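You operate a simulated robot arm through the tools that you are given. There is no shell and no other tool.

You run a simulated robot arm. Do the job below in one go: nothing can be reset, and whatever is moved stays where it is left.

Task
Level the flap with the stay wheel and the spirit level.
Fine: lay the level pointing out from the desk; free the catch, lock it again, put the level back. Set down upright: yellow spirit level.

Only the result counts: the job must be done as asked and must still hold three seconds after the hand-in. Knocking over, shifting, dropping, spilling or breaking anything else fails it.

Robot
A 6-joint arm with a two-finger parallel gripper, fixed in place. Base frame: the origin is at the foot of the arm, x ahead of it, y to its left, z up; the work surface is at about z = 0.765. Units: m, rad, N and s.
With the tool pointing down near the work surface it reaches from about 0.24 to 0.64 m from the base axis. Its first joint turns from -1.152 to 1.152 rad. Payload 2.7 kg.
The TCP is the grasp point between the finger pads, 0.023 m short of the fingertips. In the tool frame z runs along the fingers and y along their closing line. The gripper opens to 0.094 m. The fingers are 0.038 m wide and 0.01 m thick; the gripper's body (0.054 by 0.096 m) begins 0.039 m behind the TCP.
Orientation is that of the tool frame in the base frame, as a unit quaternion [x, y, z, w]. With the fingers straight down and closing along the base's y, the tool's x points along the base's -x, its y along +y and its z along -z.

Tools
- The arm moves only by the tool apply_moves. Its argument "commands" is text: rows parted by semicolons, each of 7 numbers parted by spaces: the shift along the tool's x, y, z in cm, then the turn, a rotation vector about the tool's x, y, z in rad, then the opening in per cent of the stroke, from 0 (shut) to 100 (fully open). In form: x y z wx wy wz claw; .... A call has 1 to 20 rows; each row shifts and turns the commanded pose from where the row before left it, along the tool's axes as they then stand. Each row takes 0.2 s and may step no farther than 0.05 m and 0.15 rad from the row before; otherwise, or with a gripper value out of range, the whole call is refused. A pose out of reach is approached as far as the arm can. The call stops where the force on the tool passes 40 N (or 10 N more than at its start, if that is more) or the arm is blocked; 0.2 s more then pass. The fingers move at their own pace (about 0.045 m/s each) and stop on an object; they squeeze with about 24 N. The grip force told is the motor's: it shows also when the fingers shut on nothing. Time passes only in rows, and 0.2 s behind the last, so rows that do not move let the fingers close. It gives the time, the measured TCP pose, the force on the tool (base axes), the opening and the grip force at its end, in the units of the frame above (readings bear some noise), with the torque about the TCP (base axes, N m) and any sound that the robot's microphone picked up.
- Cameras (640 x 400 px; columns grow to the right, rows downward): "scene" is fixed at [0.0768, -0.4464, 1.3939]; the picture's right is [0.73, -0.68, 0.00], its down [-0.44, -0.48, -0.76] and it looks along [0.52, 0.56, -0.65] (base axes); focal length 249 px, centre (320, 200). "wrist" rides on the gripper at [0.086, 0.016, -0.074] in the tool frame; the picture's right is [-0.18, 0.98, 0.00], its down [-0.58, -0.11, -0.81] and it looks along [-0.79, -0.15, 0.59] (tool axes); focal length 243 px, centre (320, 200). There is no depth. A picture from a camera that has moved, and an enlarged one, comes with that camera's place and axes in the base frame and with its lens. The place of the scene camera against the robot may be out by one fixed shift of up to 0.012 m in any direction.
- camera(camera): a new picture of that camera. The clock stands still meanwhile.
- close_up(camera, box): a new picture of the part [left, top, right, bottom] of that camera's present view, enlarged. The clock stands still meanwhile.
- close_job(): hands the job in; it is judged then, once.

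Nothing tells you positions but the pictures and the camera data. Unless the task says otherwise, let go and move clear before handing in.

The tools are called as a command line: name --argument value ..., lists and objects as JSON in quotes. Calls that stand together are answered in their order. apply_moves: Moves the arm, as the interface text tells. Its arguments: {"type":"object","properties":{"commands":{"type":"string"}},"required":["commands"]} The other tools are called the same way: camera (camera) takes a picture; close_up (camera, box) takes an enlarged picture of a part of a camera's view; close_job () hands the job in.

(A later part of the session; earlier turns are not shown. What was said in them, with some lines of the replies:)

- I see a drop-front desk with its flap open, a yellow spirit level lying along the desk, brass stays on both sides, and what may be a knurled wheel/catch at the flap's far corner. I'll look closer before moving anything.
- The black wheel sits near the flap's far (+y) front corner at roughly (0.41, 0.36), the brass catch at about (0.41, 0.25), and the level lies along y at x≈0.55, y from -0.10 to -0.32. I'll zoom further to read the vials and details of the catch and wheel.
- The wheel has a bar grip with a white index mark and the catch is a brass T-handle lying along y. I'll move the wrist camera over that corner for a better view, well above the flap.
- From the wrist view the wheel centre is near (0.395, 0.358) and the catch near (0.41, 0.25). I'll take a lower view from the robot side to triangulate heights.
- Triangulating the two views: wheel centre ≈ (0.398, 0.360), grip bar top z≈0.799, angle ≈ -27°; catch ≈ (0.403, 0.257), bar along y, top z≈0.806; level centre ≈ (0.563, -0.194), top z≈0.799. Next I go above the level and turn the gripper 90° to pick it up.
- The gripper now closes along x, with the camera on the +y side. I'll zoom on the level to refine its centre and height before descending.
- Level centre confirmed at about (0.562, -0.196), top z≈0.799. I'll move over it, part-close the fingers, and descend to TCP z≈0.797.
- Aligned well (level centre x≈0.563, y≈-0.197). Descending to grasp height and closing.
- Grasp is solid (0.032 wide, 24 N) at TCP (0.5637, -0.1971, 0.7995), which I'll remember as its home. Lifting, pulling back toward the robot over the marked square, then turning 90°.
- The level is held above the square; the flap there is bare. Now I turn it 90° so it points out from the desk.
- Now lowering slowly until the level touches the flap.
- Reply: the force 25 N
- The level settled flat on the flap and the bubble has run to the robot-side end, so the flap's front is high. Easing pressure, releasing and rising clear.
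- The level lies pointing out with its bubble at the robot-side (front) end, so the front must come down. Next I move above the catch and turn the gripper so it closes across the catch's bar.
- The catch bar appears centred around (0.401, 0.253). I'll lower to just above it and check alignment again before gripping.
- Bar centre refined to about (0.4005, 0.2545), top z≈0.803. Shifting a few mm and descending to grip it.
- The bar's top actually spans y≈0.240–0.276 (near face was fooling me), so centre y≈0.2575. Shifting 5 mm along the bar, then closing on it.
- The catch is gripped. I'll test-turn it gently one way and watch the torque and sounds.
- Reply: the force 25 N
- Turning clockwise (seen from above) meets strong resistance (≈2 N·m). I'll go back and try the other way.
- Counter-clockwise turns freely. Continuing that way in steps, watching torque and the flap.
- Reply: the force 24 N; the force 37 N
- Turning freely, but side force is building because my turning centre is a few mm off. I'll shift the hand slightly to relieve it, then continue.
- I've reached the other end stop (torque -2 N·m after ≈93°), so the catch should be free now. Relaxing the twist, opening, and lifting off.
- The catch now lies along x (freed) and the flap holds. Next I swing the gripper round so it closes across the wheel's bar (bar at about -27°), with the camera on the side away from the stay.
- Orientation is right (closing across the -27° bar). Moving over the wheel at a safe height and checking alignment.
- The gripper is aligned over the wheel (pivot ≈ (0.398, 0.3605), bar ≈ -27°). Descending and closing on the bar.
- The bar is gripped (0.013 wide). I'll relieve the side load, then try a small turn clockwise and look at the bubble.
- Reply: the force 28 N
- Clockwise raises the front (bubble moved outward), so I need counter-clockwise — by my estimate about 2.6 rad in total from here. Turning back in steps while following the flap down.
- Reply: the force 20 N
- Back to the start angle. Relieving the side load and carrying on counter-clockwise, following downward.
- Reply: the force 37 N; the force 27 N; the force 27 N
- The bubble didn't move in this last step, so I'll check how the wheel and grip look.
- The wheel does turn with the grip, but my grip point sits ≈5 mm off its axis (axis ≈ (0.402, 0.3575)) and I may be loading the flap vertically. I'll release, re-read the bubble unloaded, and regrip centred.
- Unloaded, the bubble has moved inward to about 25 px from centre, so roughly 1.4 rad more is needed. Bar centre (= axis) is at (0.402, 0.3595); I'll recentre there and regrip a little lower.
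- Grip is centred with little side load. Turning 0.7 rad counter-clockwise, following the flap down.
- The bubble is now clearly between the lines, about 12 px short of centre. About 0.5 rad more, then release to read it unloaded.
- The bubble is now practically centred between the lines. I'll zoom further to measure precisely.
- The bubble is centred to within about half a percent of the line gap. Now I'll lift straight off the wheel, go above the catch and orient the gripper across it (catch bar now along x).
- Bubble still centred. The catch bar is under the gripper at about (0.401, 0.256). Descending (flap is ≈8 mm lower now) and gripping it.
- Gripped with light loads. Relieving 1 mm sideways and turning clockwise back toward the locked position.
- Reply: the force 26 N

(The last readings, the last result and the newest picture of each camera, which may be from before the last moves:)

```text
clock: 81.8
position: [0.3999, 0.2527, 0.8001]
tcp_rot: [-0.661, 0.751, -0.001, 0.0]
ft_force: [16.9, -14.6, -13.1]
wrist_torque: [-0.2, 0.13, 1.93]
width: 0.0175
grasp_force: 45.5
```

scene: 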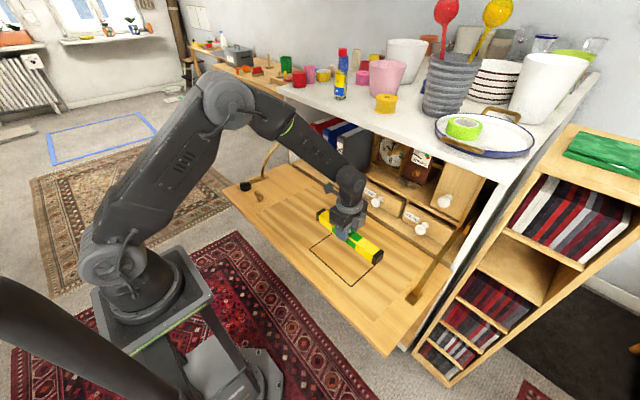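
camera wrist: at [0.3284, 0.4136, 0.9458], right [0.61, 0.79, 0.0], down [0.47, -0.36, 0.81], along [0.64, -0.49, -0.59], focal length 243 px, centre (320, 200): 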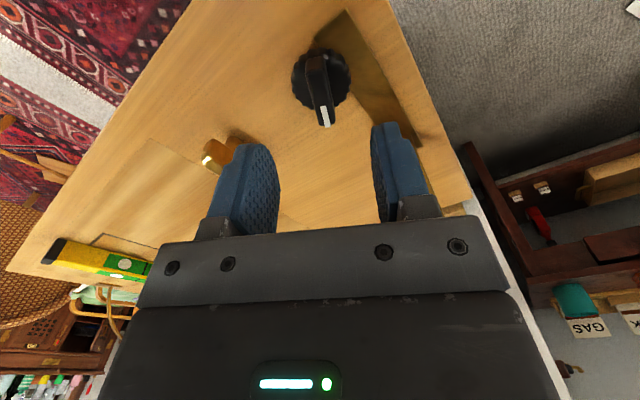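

The catch is hard against its locked stop (same 1.9 N·m as at the start). Relaxing the twist, releasing and lifting off.

apply_moves --commands "0 0 0 0 0 -0.05 0; 0 0 0 0 0 0 0; 0 0 0 0 0 0 50; 0 0 0 0 0 0 50; 0 0 0 0 0 0 50; 0 0 -2 0 0 0 50; 0 0 -4 0 0 0 50; 0 0 -4 0 0 0 50; 0 0 0 0 0 0 50"

close_up --camera "scene" --box '[343, 239, 363, 256]'

close_up --camera "scene" --box '[230, 150, 310, 210]'

close_up --camera "wrist" --box '[240, 0, 400, 180]'

```text
clock: 83.8
position: [0.3979, 0.2532, 0.9]
tcp_rot: [-0.679, 0.734, 0.0, 0.0]
ft_force: [-0.4, -0.6, -1.0]
wrist_torque: [0.0, -0.01, 0.0]
width: 0.0471
grasp_force: 0.1
```

```text
16.00 times, centred on (353, 248) of scene
camera zoom: at [0.0768, -0.4464, 1.3939], right [0.73, -0.68, 0.0], down [-0.44, -0.48, -0.76], along [0.52, 0.56, -0.65], focal length 3982 px, centre (-208, -560)
```

zoom: 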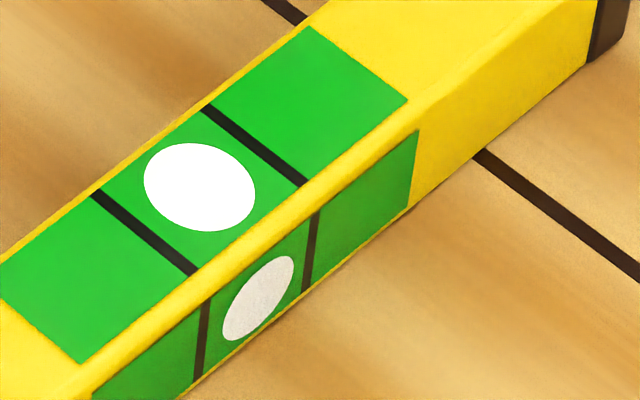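

```text
6.67 times, centred on (270, 180) of scene
camera zoom: at [0.0768, -0.4464, 1.3939], right [0.73, -0.68, 0.0], down [-0.44, -0.48, -0.76], along [0.52, 0.56, -0.65], focal length 1659 px, centre (653, 333)
```

zoom: 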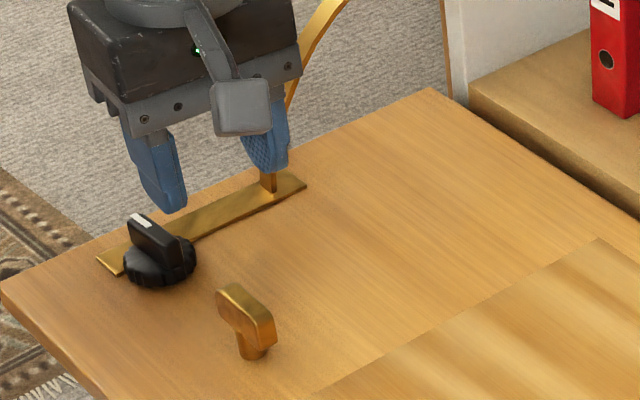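

```text
2.22 times, centred on (320, 90) of wrist
camera zoom: at [0.376, 0.1694, 0.9746], right [-0.97, 0.26, 0.0], down [0.15, 0.57, 0.81], along [0.21, 0.78, -0.59], focal length 539 px, centre (320, 444)
```

zoom: 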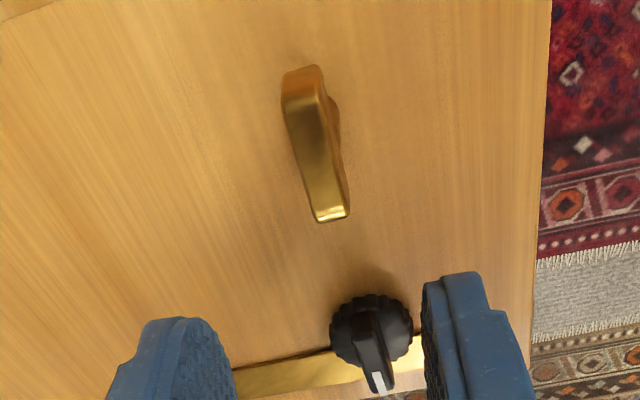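

The catch is back along y and the bubble is still centred with the hand off. I'll compare the catch angle with the original view to be sure it is fully home.

close_up --camera "scene" --box '[235, 172, 291, 207]'

camera --camera "scene"

```text
11.43 times, centred on (263, 190) of scene
camera zoom: at [0.0768, -0.4464, 1.3939], right [0.73, -0.68, 0.0], down [-0.44, -0.48, -0.76], along [0.52, 0.56, -0.65], focal length 2844 px, centre (971, 320)
```

zoom: 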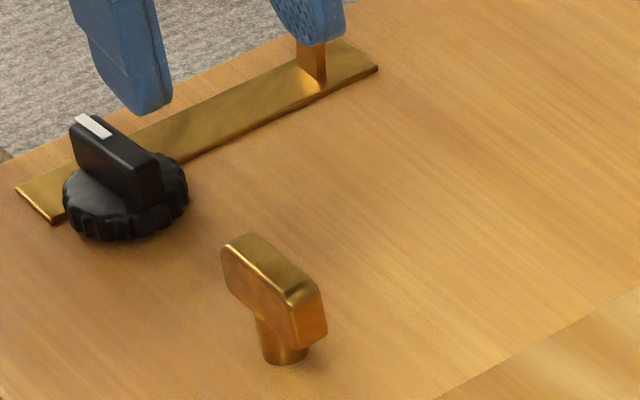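

```text
taken
```

scene: 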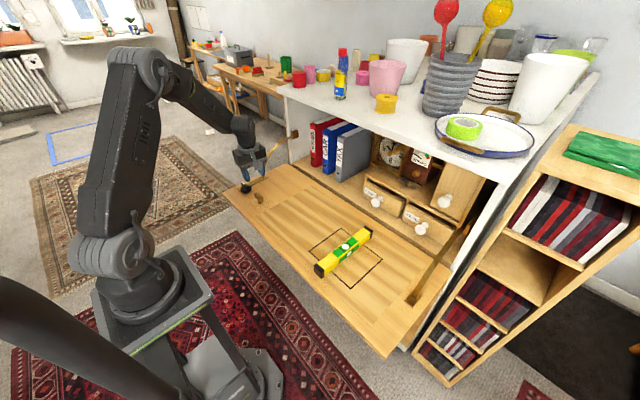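

The catch sits at exactly the same angle as originally, so it is locked. Now I rotate the gripper to θ=0 and go back above the level.

apply_moves --commands "0 0 0 0 0 0.1356 50; 0 0 0 0 0 0.1356 50; 0 0 0 0 0 0.1356 50; 0 0 0 0 0 0.1356 50; 0 0 0 0 0 0.1356 50; 0 0 0 0 0 0.1356 50; 0 0 0 0 0 0.1356 50; 0 0 0 0 0 0.1356 50; 0 0 0 0 0 0.1356 50; 0 0 0 0 0 0.1356 50; 0 0 0 0 0 0.1356 50; 0 0 0 0 0 0 60"

apply_moves --commands "-0.71 -4.32 0 0 0 0 60; -0.71 -4.32 0 0 0 0 60; -0.71 -4.32 0 0 0 0 60; -0.71 -4.32 0 0 0 0 60; -0.71 -4.32 0 0 0 0 60; -0.71 -4.32 0 0 0 0 60; -0.71 -4.32 0 0 0 0 60; -0.71 -4.32 0 0 0 0 60; -0.71 -4.32 0 0 0 0 60; 0 0 0 0 0 0 60"

close_up --camera "wrist" --box '[220, 0, 420, 180]'

camera --camera "wrist"

```text
clock: 86.4
position: [0.3988, 0.2531, 0.8993]
tcp_rot: [0.001, 1.0, 0.0, 0.0]
ft_force: [-0.4, -0.7, -0.3]
wrist_torque: [0.02, 0.01, 0.04]
width: 0.0566
grasp_force: 0.1
```

```text
clock: 88.6
position: [0.4625, -0.1342, 0.8996]
tcp_rot: [0.0, 1.0, 0.0, 0.0]
ft_force: [-0.9, -0.7, -0.5]
wrist_torque: [0.0, 0.04, -0.03]
width: 0.0562
grasp_force: 0.0
```

```text
2.22 times, centred on (320, 90) of wrist
camera zoom: at [0.3759, -0.1181, 0.9734], right [0.18, 0.98, 0.0], down [0.58, -0.11, 0.81], along [0.79, -0.15, -0.59], focal length 539 px, centre (320, 444)
```

zoom: 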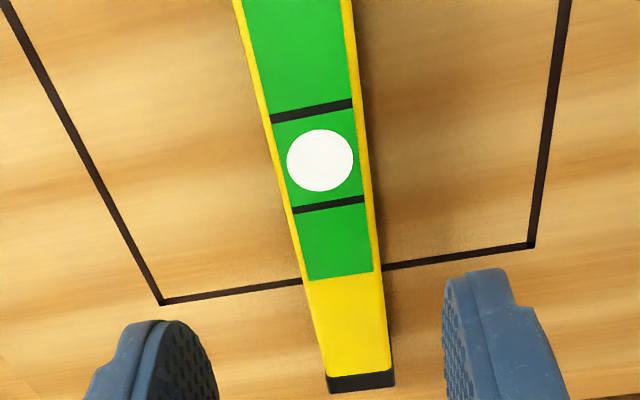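

```text
taken
camera wrist: at [0.3759, -0.1181, 0.9734], right [0.18, 0.98, 0.0], down [0.58, -0.11, 0.81], along [0.79, -0.15, -0.59], focal length 243 px, centre (320, 200)
```

wrist: 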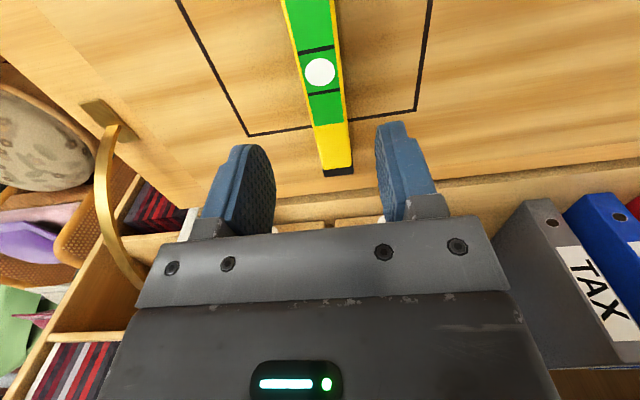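

The wrist view agrees: the bubble is dead centre. I'm directly above the level; descending to pick it up.

apply_moves --commands "0 0 4 0 0 0 60; 0 0 3.5 0 0 0 60; 0 0 2 0 0 0 60; 0 0 0.8 0 0 0 60; 0 0 0 0 0 0 60"

close_up --camera "scene" --box '[290, 190, 410, 290]'

camera --camera "wrist"

```text
clock: 89.8
position: [0.4632, -0.1374, 0.7968]
tcp_rot: [0.0, 1.0, 0.0, 0.0]
ft_force: [0.1, -0.3, -0.1]
wrist_torque: [-0.02, 0.0, 0.01]
width: 0.0564
grasp_force: 0.0
```

```text
4.00 times, centred on (350, 240) of scene
camera zoom: at [0.0768, -0.4464, 1.3939], right [0.73, -0.68, 0.0], down [-0.44, -0.48, -0.76], along [0.52, 0.56, -0.65], focal length 996 px, centre (200, 40)
```

zoom: 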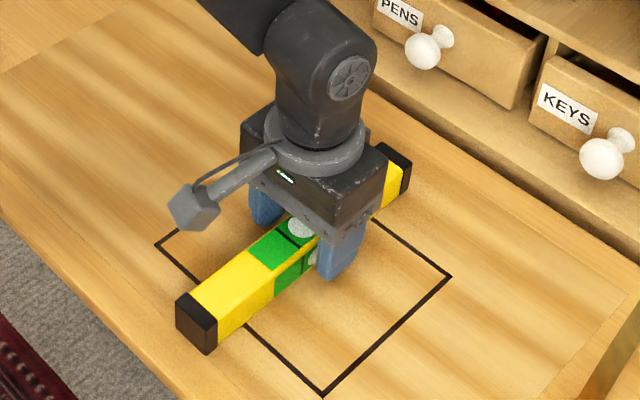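

```text
taken
camera wrist: at [0.3772, -0.1198, 0.8707], right [0.18, 0.98, 0.0], down [0.58, -0.11, 0.81], along [0.79, -0.15, -0.59], focal length 243 px, centre (320, 200)
```

wrist: 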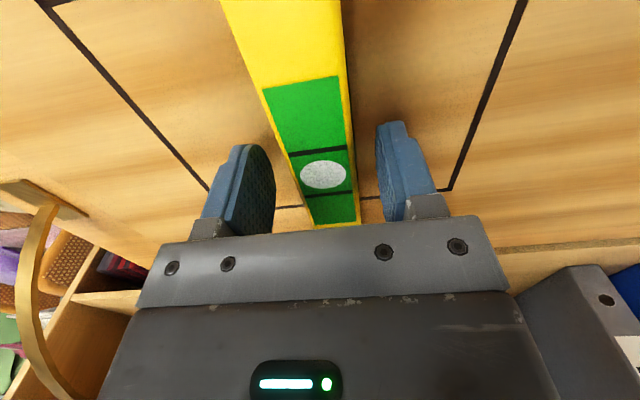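

The level's centre is about 3 mm nearer the robot and 1–2 mm to +y of my grasp point; I'll correct that, then close.

apply_moves --commands "0.3 0.15 0 0 0 0 60; 0 0 0 0 0 0 60; 0 0 0 0 0 0 0; 0 0 0 0 0 0 0; 0 0 0 0 0 0 0; 0 0 0 0 0 0 0; 0 0 0 0 0 0 0"

camera --camera "wrist"

```text
clock: 91.4
position: [0.4611, -0.1339, 0.7965]
tcp_rot: [0.0, 1.0, 0.0, 0.0]
ft_force: [-0.4, 0.2, 1.2]
wrist_torque: [0.03, -0.21, 0.04]
width: 0.0319
grasp_force: 24.6
```

```text
taken
camera wrist: at [0.3745, -0.1177, 0.8709], right [0.18, 0.98, 0.0], down [0.58, -0.11, 0.81], along [0.79, -0.15, -0.59], focal length 243 px, centre (320, 200)
```

wrist: 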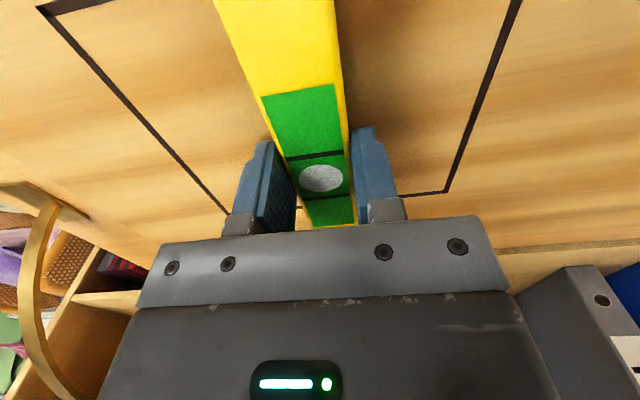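

Gripped (0.032). The level's centre is ≈2–3 mm toward the robot from my grip, which I'll account for at home. Lifting and rotating back 90°.

apply_moves --commands "0 0 -1 0 0 0 0; 0 0 -2 0 0 0 0; 0 0 -2 0 0 0 0; 0 0 -2 0 0 0 0; 0 0 0 0 0 0.1428 0; 0 0 0 0 0 0.1428 0; 0 0 0 0 0 0.1428 0; 0 0 0 0 0 0.1428 0; 0 0 0 0 0 0.1428 0; 0 0 0 0 0 0.1428 0; 0 0 0 0 0 0.1428 0; 0 0 0 0 0 0.1428 0; 0 0 0 0 0 0.1428 0; 0 0 0 0 0 0.1428 0; 0 0 0 0 0 0.1428 0; 0 0 0 0 0 0 0; 0 0 0 0 0 0 0"

close_up --camera "scene" --box '[290, 170, 410, 270]'

```text
clock: 95.0
position: [0.4607, -0.1332, 0.867]
tcp_rot: [0.707, 0.707, 0.0, -0.001]
ft_force: [-0.6, -0.6, -2.4]
wrist_torque: [0.0, 0.03, -0.04]
width: 0.0319
grasp_force: 23.6
```

```text
4.00 times, centred on (350, 220) of scene
camera zoom: at [0.0768, -0.4464, 1.3939], right [0.73, -0.68, 0.0], down [-0.44, -0.48, -0.76], along [0.52, 0.56, -0.65], focal length 996 px, centre (200, 120)
```

zoom: 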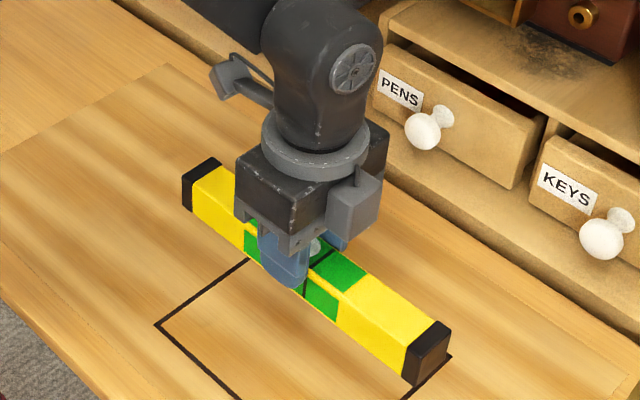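

apply_moves --commands "-2.19 3.43 0 0 0 0 0; -2.19 3.43 0 0 0 0 0; -2.19 3.43 0 0 0 0 0; 0 0 0 0 0 0 0; 0 0 2 0 0 0 0; 0 0 2 0 0 0 0; 0 0 1.5 0 0 0 0; 0 0 0 0 0 0 0"

close_up --camera "scene" --box '[335, 200, 435, 280]'

camera --camera "wrist"

```text
clock: 96.8
position: [0.5632, -0.1989, 0.8112]
tcp_rot: [0.707, 0.708, 0.0, 0.0]
ft_force: [0.8, -0.3, -1.6]
wrist_torque: [0.01, -0.01, -0.04]
width: 0.0317
grasp_force: 23.7
```

```text
5.00 times, centred on (385, 240) of scene
camera zoom: at [0.0769, -0.4464, 1.3939], right [0.73, -0.68, 0.0], down [-0.44, -0.48, -0.76], along [0.52, 0.56, -0.65], focal length 1244 px, centre (-5, 0)
```

zoom: 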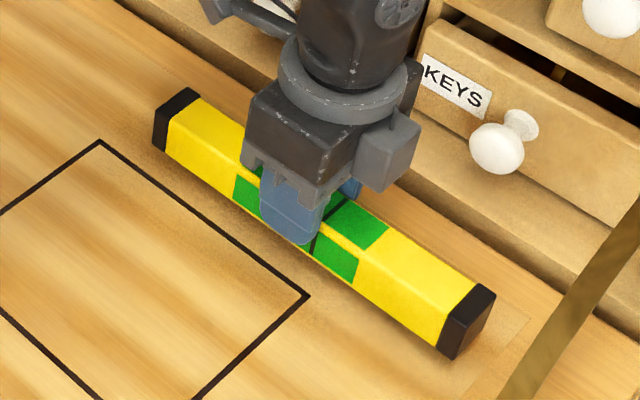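

```text
taken
camera wrist: at [0.5789, -0.1123, 0.8844], right [0.98, -0.18, 0.0], down [-0.11, -0.58, 0.81], along [-0.15, -0.79, -0.59], focal length 243 px, centre (320, 200)
```

wrist: 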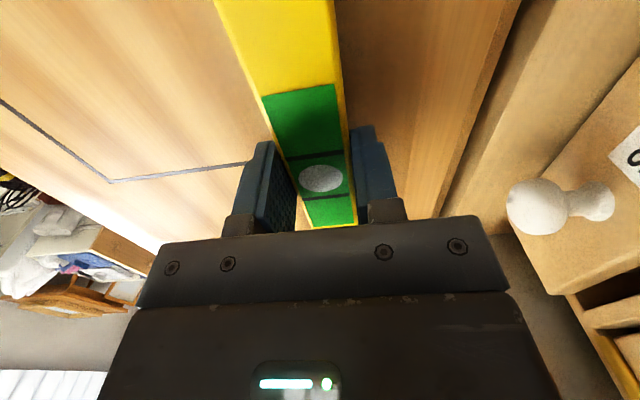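

Position checks out against the home location (centre ≈ (0.5636, -0.196)). Lowering slowly to contact.

apply_moves --commands "0 0 0.6 0 0 0 0; 0 0 0.4 0 0 0 0; 0 0 0 0 0 0 0"

apply_moves --commands "0 0 0.25 0 0 0 0; 0 0 0 0 0 0 0"

apply_moves --commands "0 0 0.15 0 0 0 0; 0 0 0 0 0 0 0"

close_up --camera "scene" --box '[335, 200, 435, 280]'

```text
clock: 97.6
position: [0.5622, -0.2001, 0.8003]
tcp_rot: [0.706, 0.708, 0.0, 0.0]
ft_force: [-0.5, 0.0, -1.9]
wrist_torque: [0.0, 0.04, -0.02]
width: 0.0318
grasp_force: 23.5
```

```text
clock: 98.2
position: [0.5621, -0.1995, 0.7986]
tcp_rot: [0.707, 0.707, 0.0, 0.001]
ft_force: [-0.2, -0.4, -2.5]
wrist_torque: [-0.02, -0.01, 0.0]
width: 0.0317
grasp_force: 23.7
```

```text
clock: 98.8
position: [0.5626, -0.1997, 0.798]
tcp_rot: [0.706, 0.708, -0.001, 0.0]
ft_force: [0.1, 1.1, -1.4]
wrist_torque: [0.07, 0.0, 0.0]
width: 0.0318
grasp_force: 24.1
```

```text
5.00 times, centred on (385, 240) of scene
camera zoom: at [0.0768, -0.4464, 1.3939], right [0.73, -0.68, 0.0], down [-0.44, -0.48, -0.76], along [0.52, 0.56, -0.65], focal length 1244 px, centre (-5, 0)
```

zoom: 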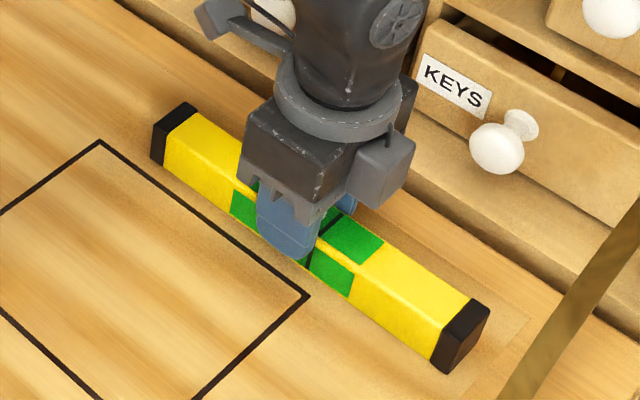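

Just touching and the level lines up with where it originally was. A touch lower to confirm contact, then release.

apply_moves --commands "0 0 0.1 0 0 0 0; 0 0 0 0 0 0 0"

apply_moves --commands "0 0 0.1 0 0 0 0; 0 0 0 0 0 0 0"

```text
clock: 99.4
position: [0.5625, -0.2, 0.7963]
tcp_rot: [0.707, 0.707, 0.001, 0.0]
ft_force: [-1.0, -2.8, 5.3]
wrist_torque: [0.73, 0.08, 0.1]
width: 0.0319
grasp_force: 23.4
```

```text
clock: 100.0
position: [0.5626, -0.1987, 0.7962]
tcp_rot: [0.707, 0.708, 0.0, 0.002]
ft_force: [-9.4, -1.8, 21.3]
wrist_torque: [0.3, 0.26, 0.14]
width: 0.032
grasp_force: 24.4
```

Flat contact reached. Easing off, releasing, and rising straight up.

apply_moves --commands "0 0 -0.12 0 0 0 0; 0 0 0 0 0 0 0; 0 0 0 0 0 0 58; 0 0 0 0 0 0 58; 0 0 0 0 0 0 58; 0 0 0 0 0 0 58; 0 0 -1 0 0 0 58; 0 0 -3 0 0 0 58; 0 0 -4 0 0 0 58; 0 0 -3 0 0 0 58; 0 0 0 0 0 0 58"

close_up --camera "scene" --box '[335, 200, 435, 280]'

camera --camera "wrist"

```text
clock: 102.4
position: [0.564, -0.2013, 0.9093]
tcp_rot: [0.707, 0.708, 0.001, 0.0]
ft_force: [-0.1, -0.6, 0.4]
wrist_torque: [0.01, -0.01, 0.01]
width: 0.0543
grasp_force: 0.1
```

```text
5.00 times, centred on (385, 240) of scene
camera zoom: at [0.0768, -0.4464, 1.3939], right [0.73, -0.68, 0.0], down [-0.44, -0.48, -0.76], along [0.52, 0.56, -0.65], focal length 1244 px, centre (-5, 0)
```

zoom: 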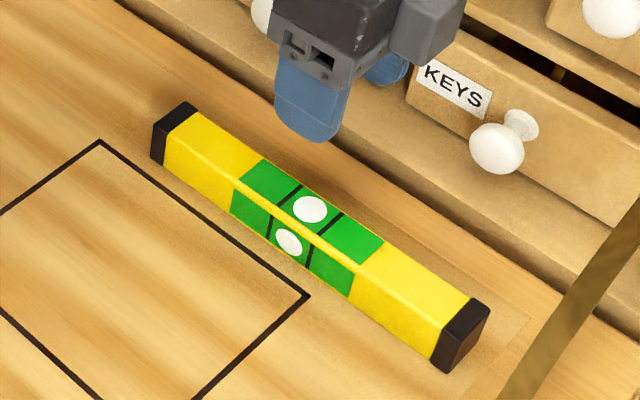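

```text
taken
camera wrist: at [0.5802, -0.1136, 0.9828], right [0.98, -0.18, 0.0], down [-0.11, -0.58, 0.81], along [-0.15, -0.79, -0.59], focal length 243 px, centre (320, 200)
```

wrist: 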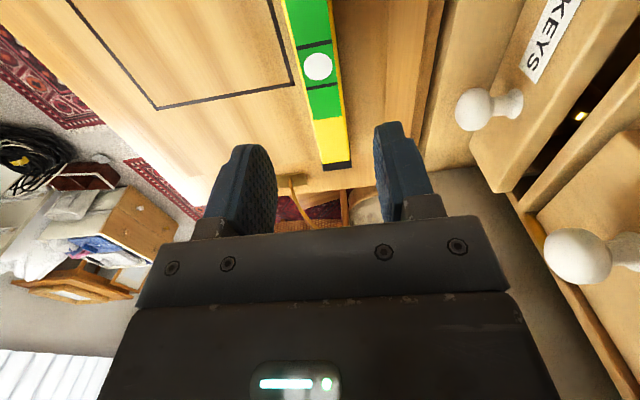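

The level is back in its original place, upright, with both vials as before. I'll draw the arm back and up, then verify everything once more.

apply_moves --commands "0 -4 0 0 0 0 58; 0 -4 0 0 0 0 58; 0 -4 0 0 0 0 58; 3 0 -3.5 0 0 0 58; 3 0 -3.5 0 0 0 58; 3 0 -3.5 0 0 0 58; 3 0 -3.5 0 0 0 58; 3 0 -3.5 0 0 0 58; 0 0 0 0 0 0 58; 0 0 0 0 0 0 58"

camera --camera "scene"

close_up --camera "scene" --box '[235, 172, 291, 207]'

close_up --camera "scene" --box '[335, 200, 435, 280]'

close_up --camera "scene" --box '[320, 220, 380, 265]'

```text
clock: 104.6
position: [0.4479, -0.0487, 1.0852]
tcp_rot: [0.707, 0.707, 0.0, -0.001]
ft_force: [0.1, 0.2, -0.9]
wrist_torque: [0.02, 0.0, 0.02]
width: 0.0545
grasp_force: 0.2
```

```text
taken
```

scene: 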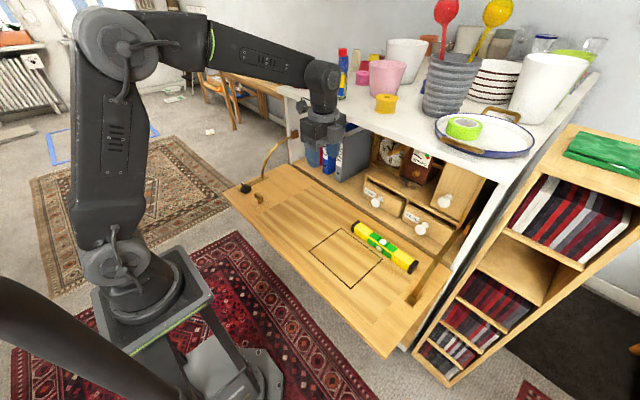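

```text
11.43 times, centred on (263, 190) of scene
camera zoom: at [0.0768, -0.4464, 1.3939], right [0.73, -0.68, 0.0], down [-0.44, -0.48, -0.76], along [0.52, 0.56, -0.65], focal length 2844 px, centre (971, 320)
```

zoom: 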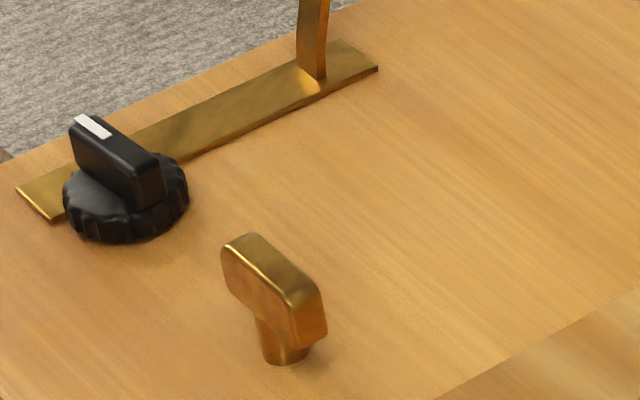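

```text
5.00 times, centred on (385, 240) of scene
camera zoom: at [0.0768, -0.4464, 1.3939], right [0.73, -0.68, 0.0], down [-0.44, -0.48, -0.76], along [0.52, 0.56, -0.65], focal length 1244 px, centre (-5, 0)
```

zoom: 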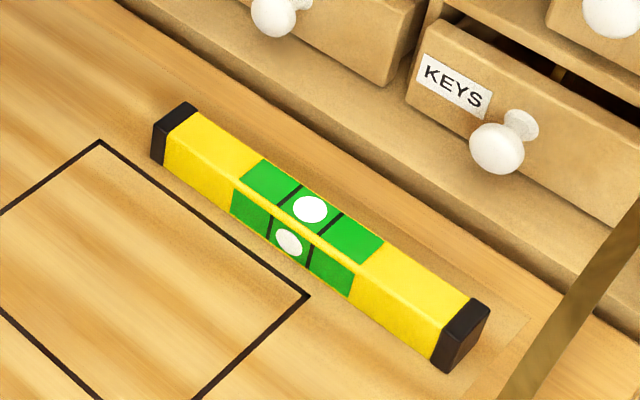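

```text
8.89 times, centred on (350, 242) of scene
camera zoom: at [0.0768, -0.4464, 1.3939], right [0.73, -0.68, 0.0], down [-0.44, -0.48, -0.76], along [0.52, 0.56, -0.65], focal length 2212 px, centre (53, -178)
```

zoom: 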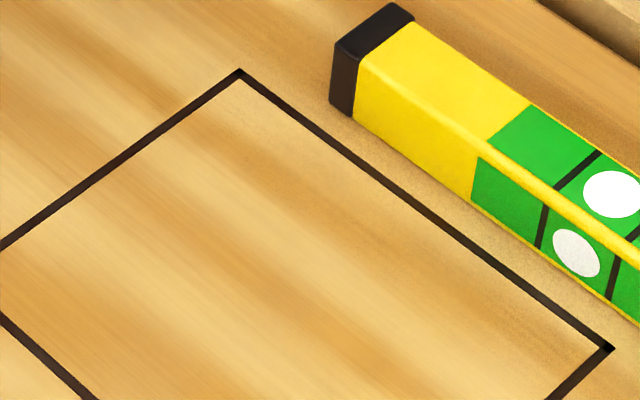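

The flap hasn't shifted since I levelled it, going by the square's corners and the wheel. The catch is locked, the level is back upright in its old place, and the arm is clear. Nothing else has been disturbed, so I'm handing in.

close_job

```text
The job is handed in.
```

The flap is level and the job is handed in; I haven't been told how it was judged.

- **Levelling:** I laid the spirit level pointing out from the desk and freed the catch. The front of the flap was high, so I turned the stay wheel counter-clockwise until the bubble was centred. It was still centred after I locked the catch and took the hand away.
- **Catch:** It is back against its locked stop, at the same angle as when I started.
- **Spirit level:** It is back where it was, within about 2 mm, upright and lying along the desk as before.
- **Everything else:** The last pictures show nothing knocked or moved. The arm is clear of the desk.
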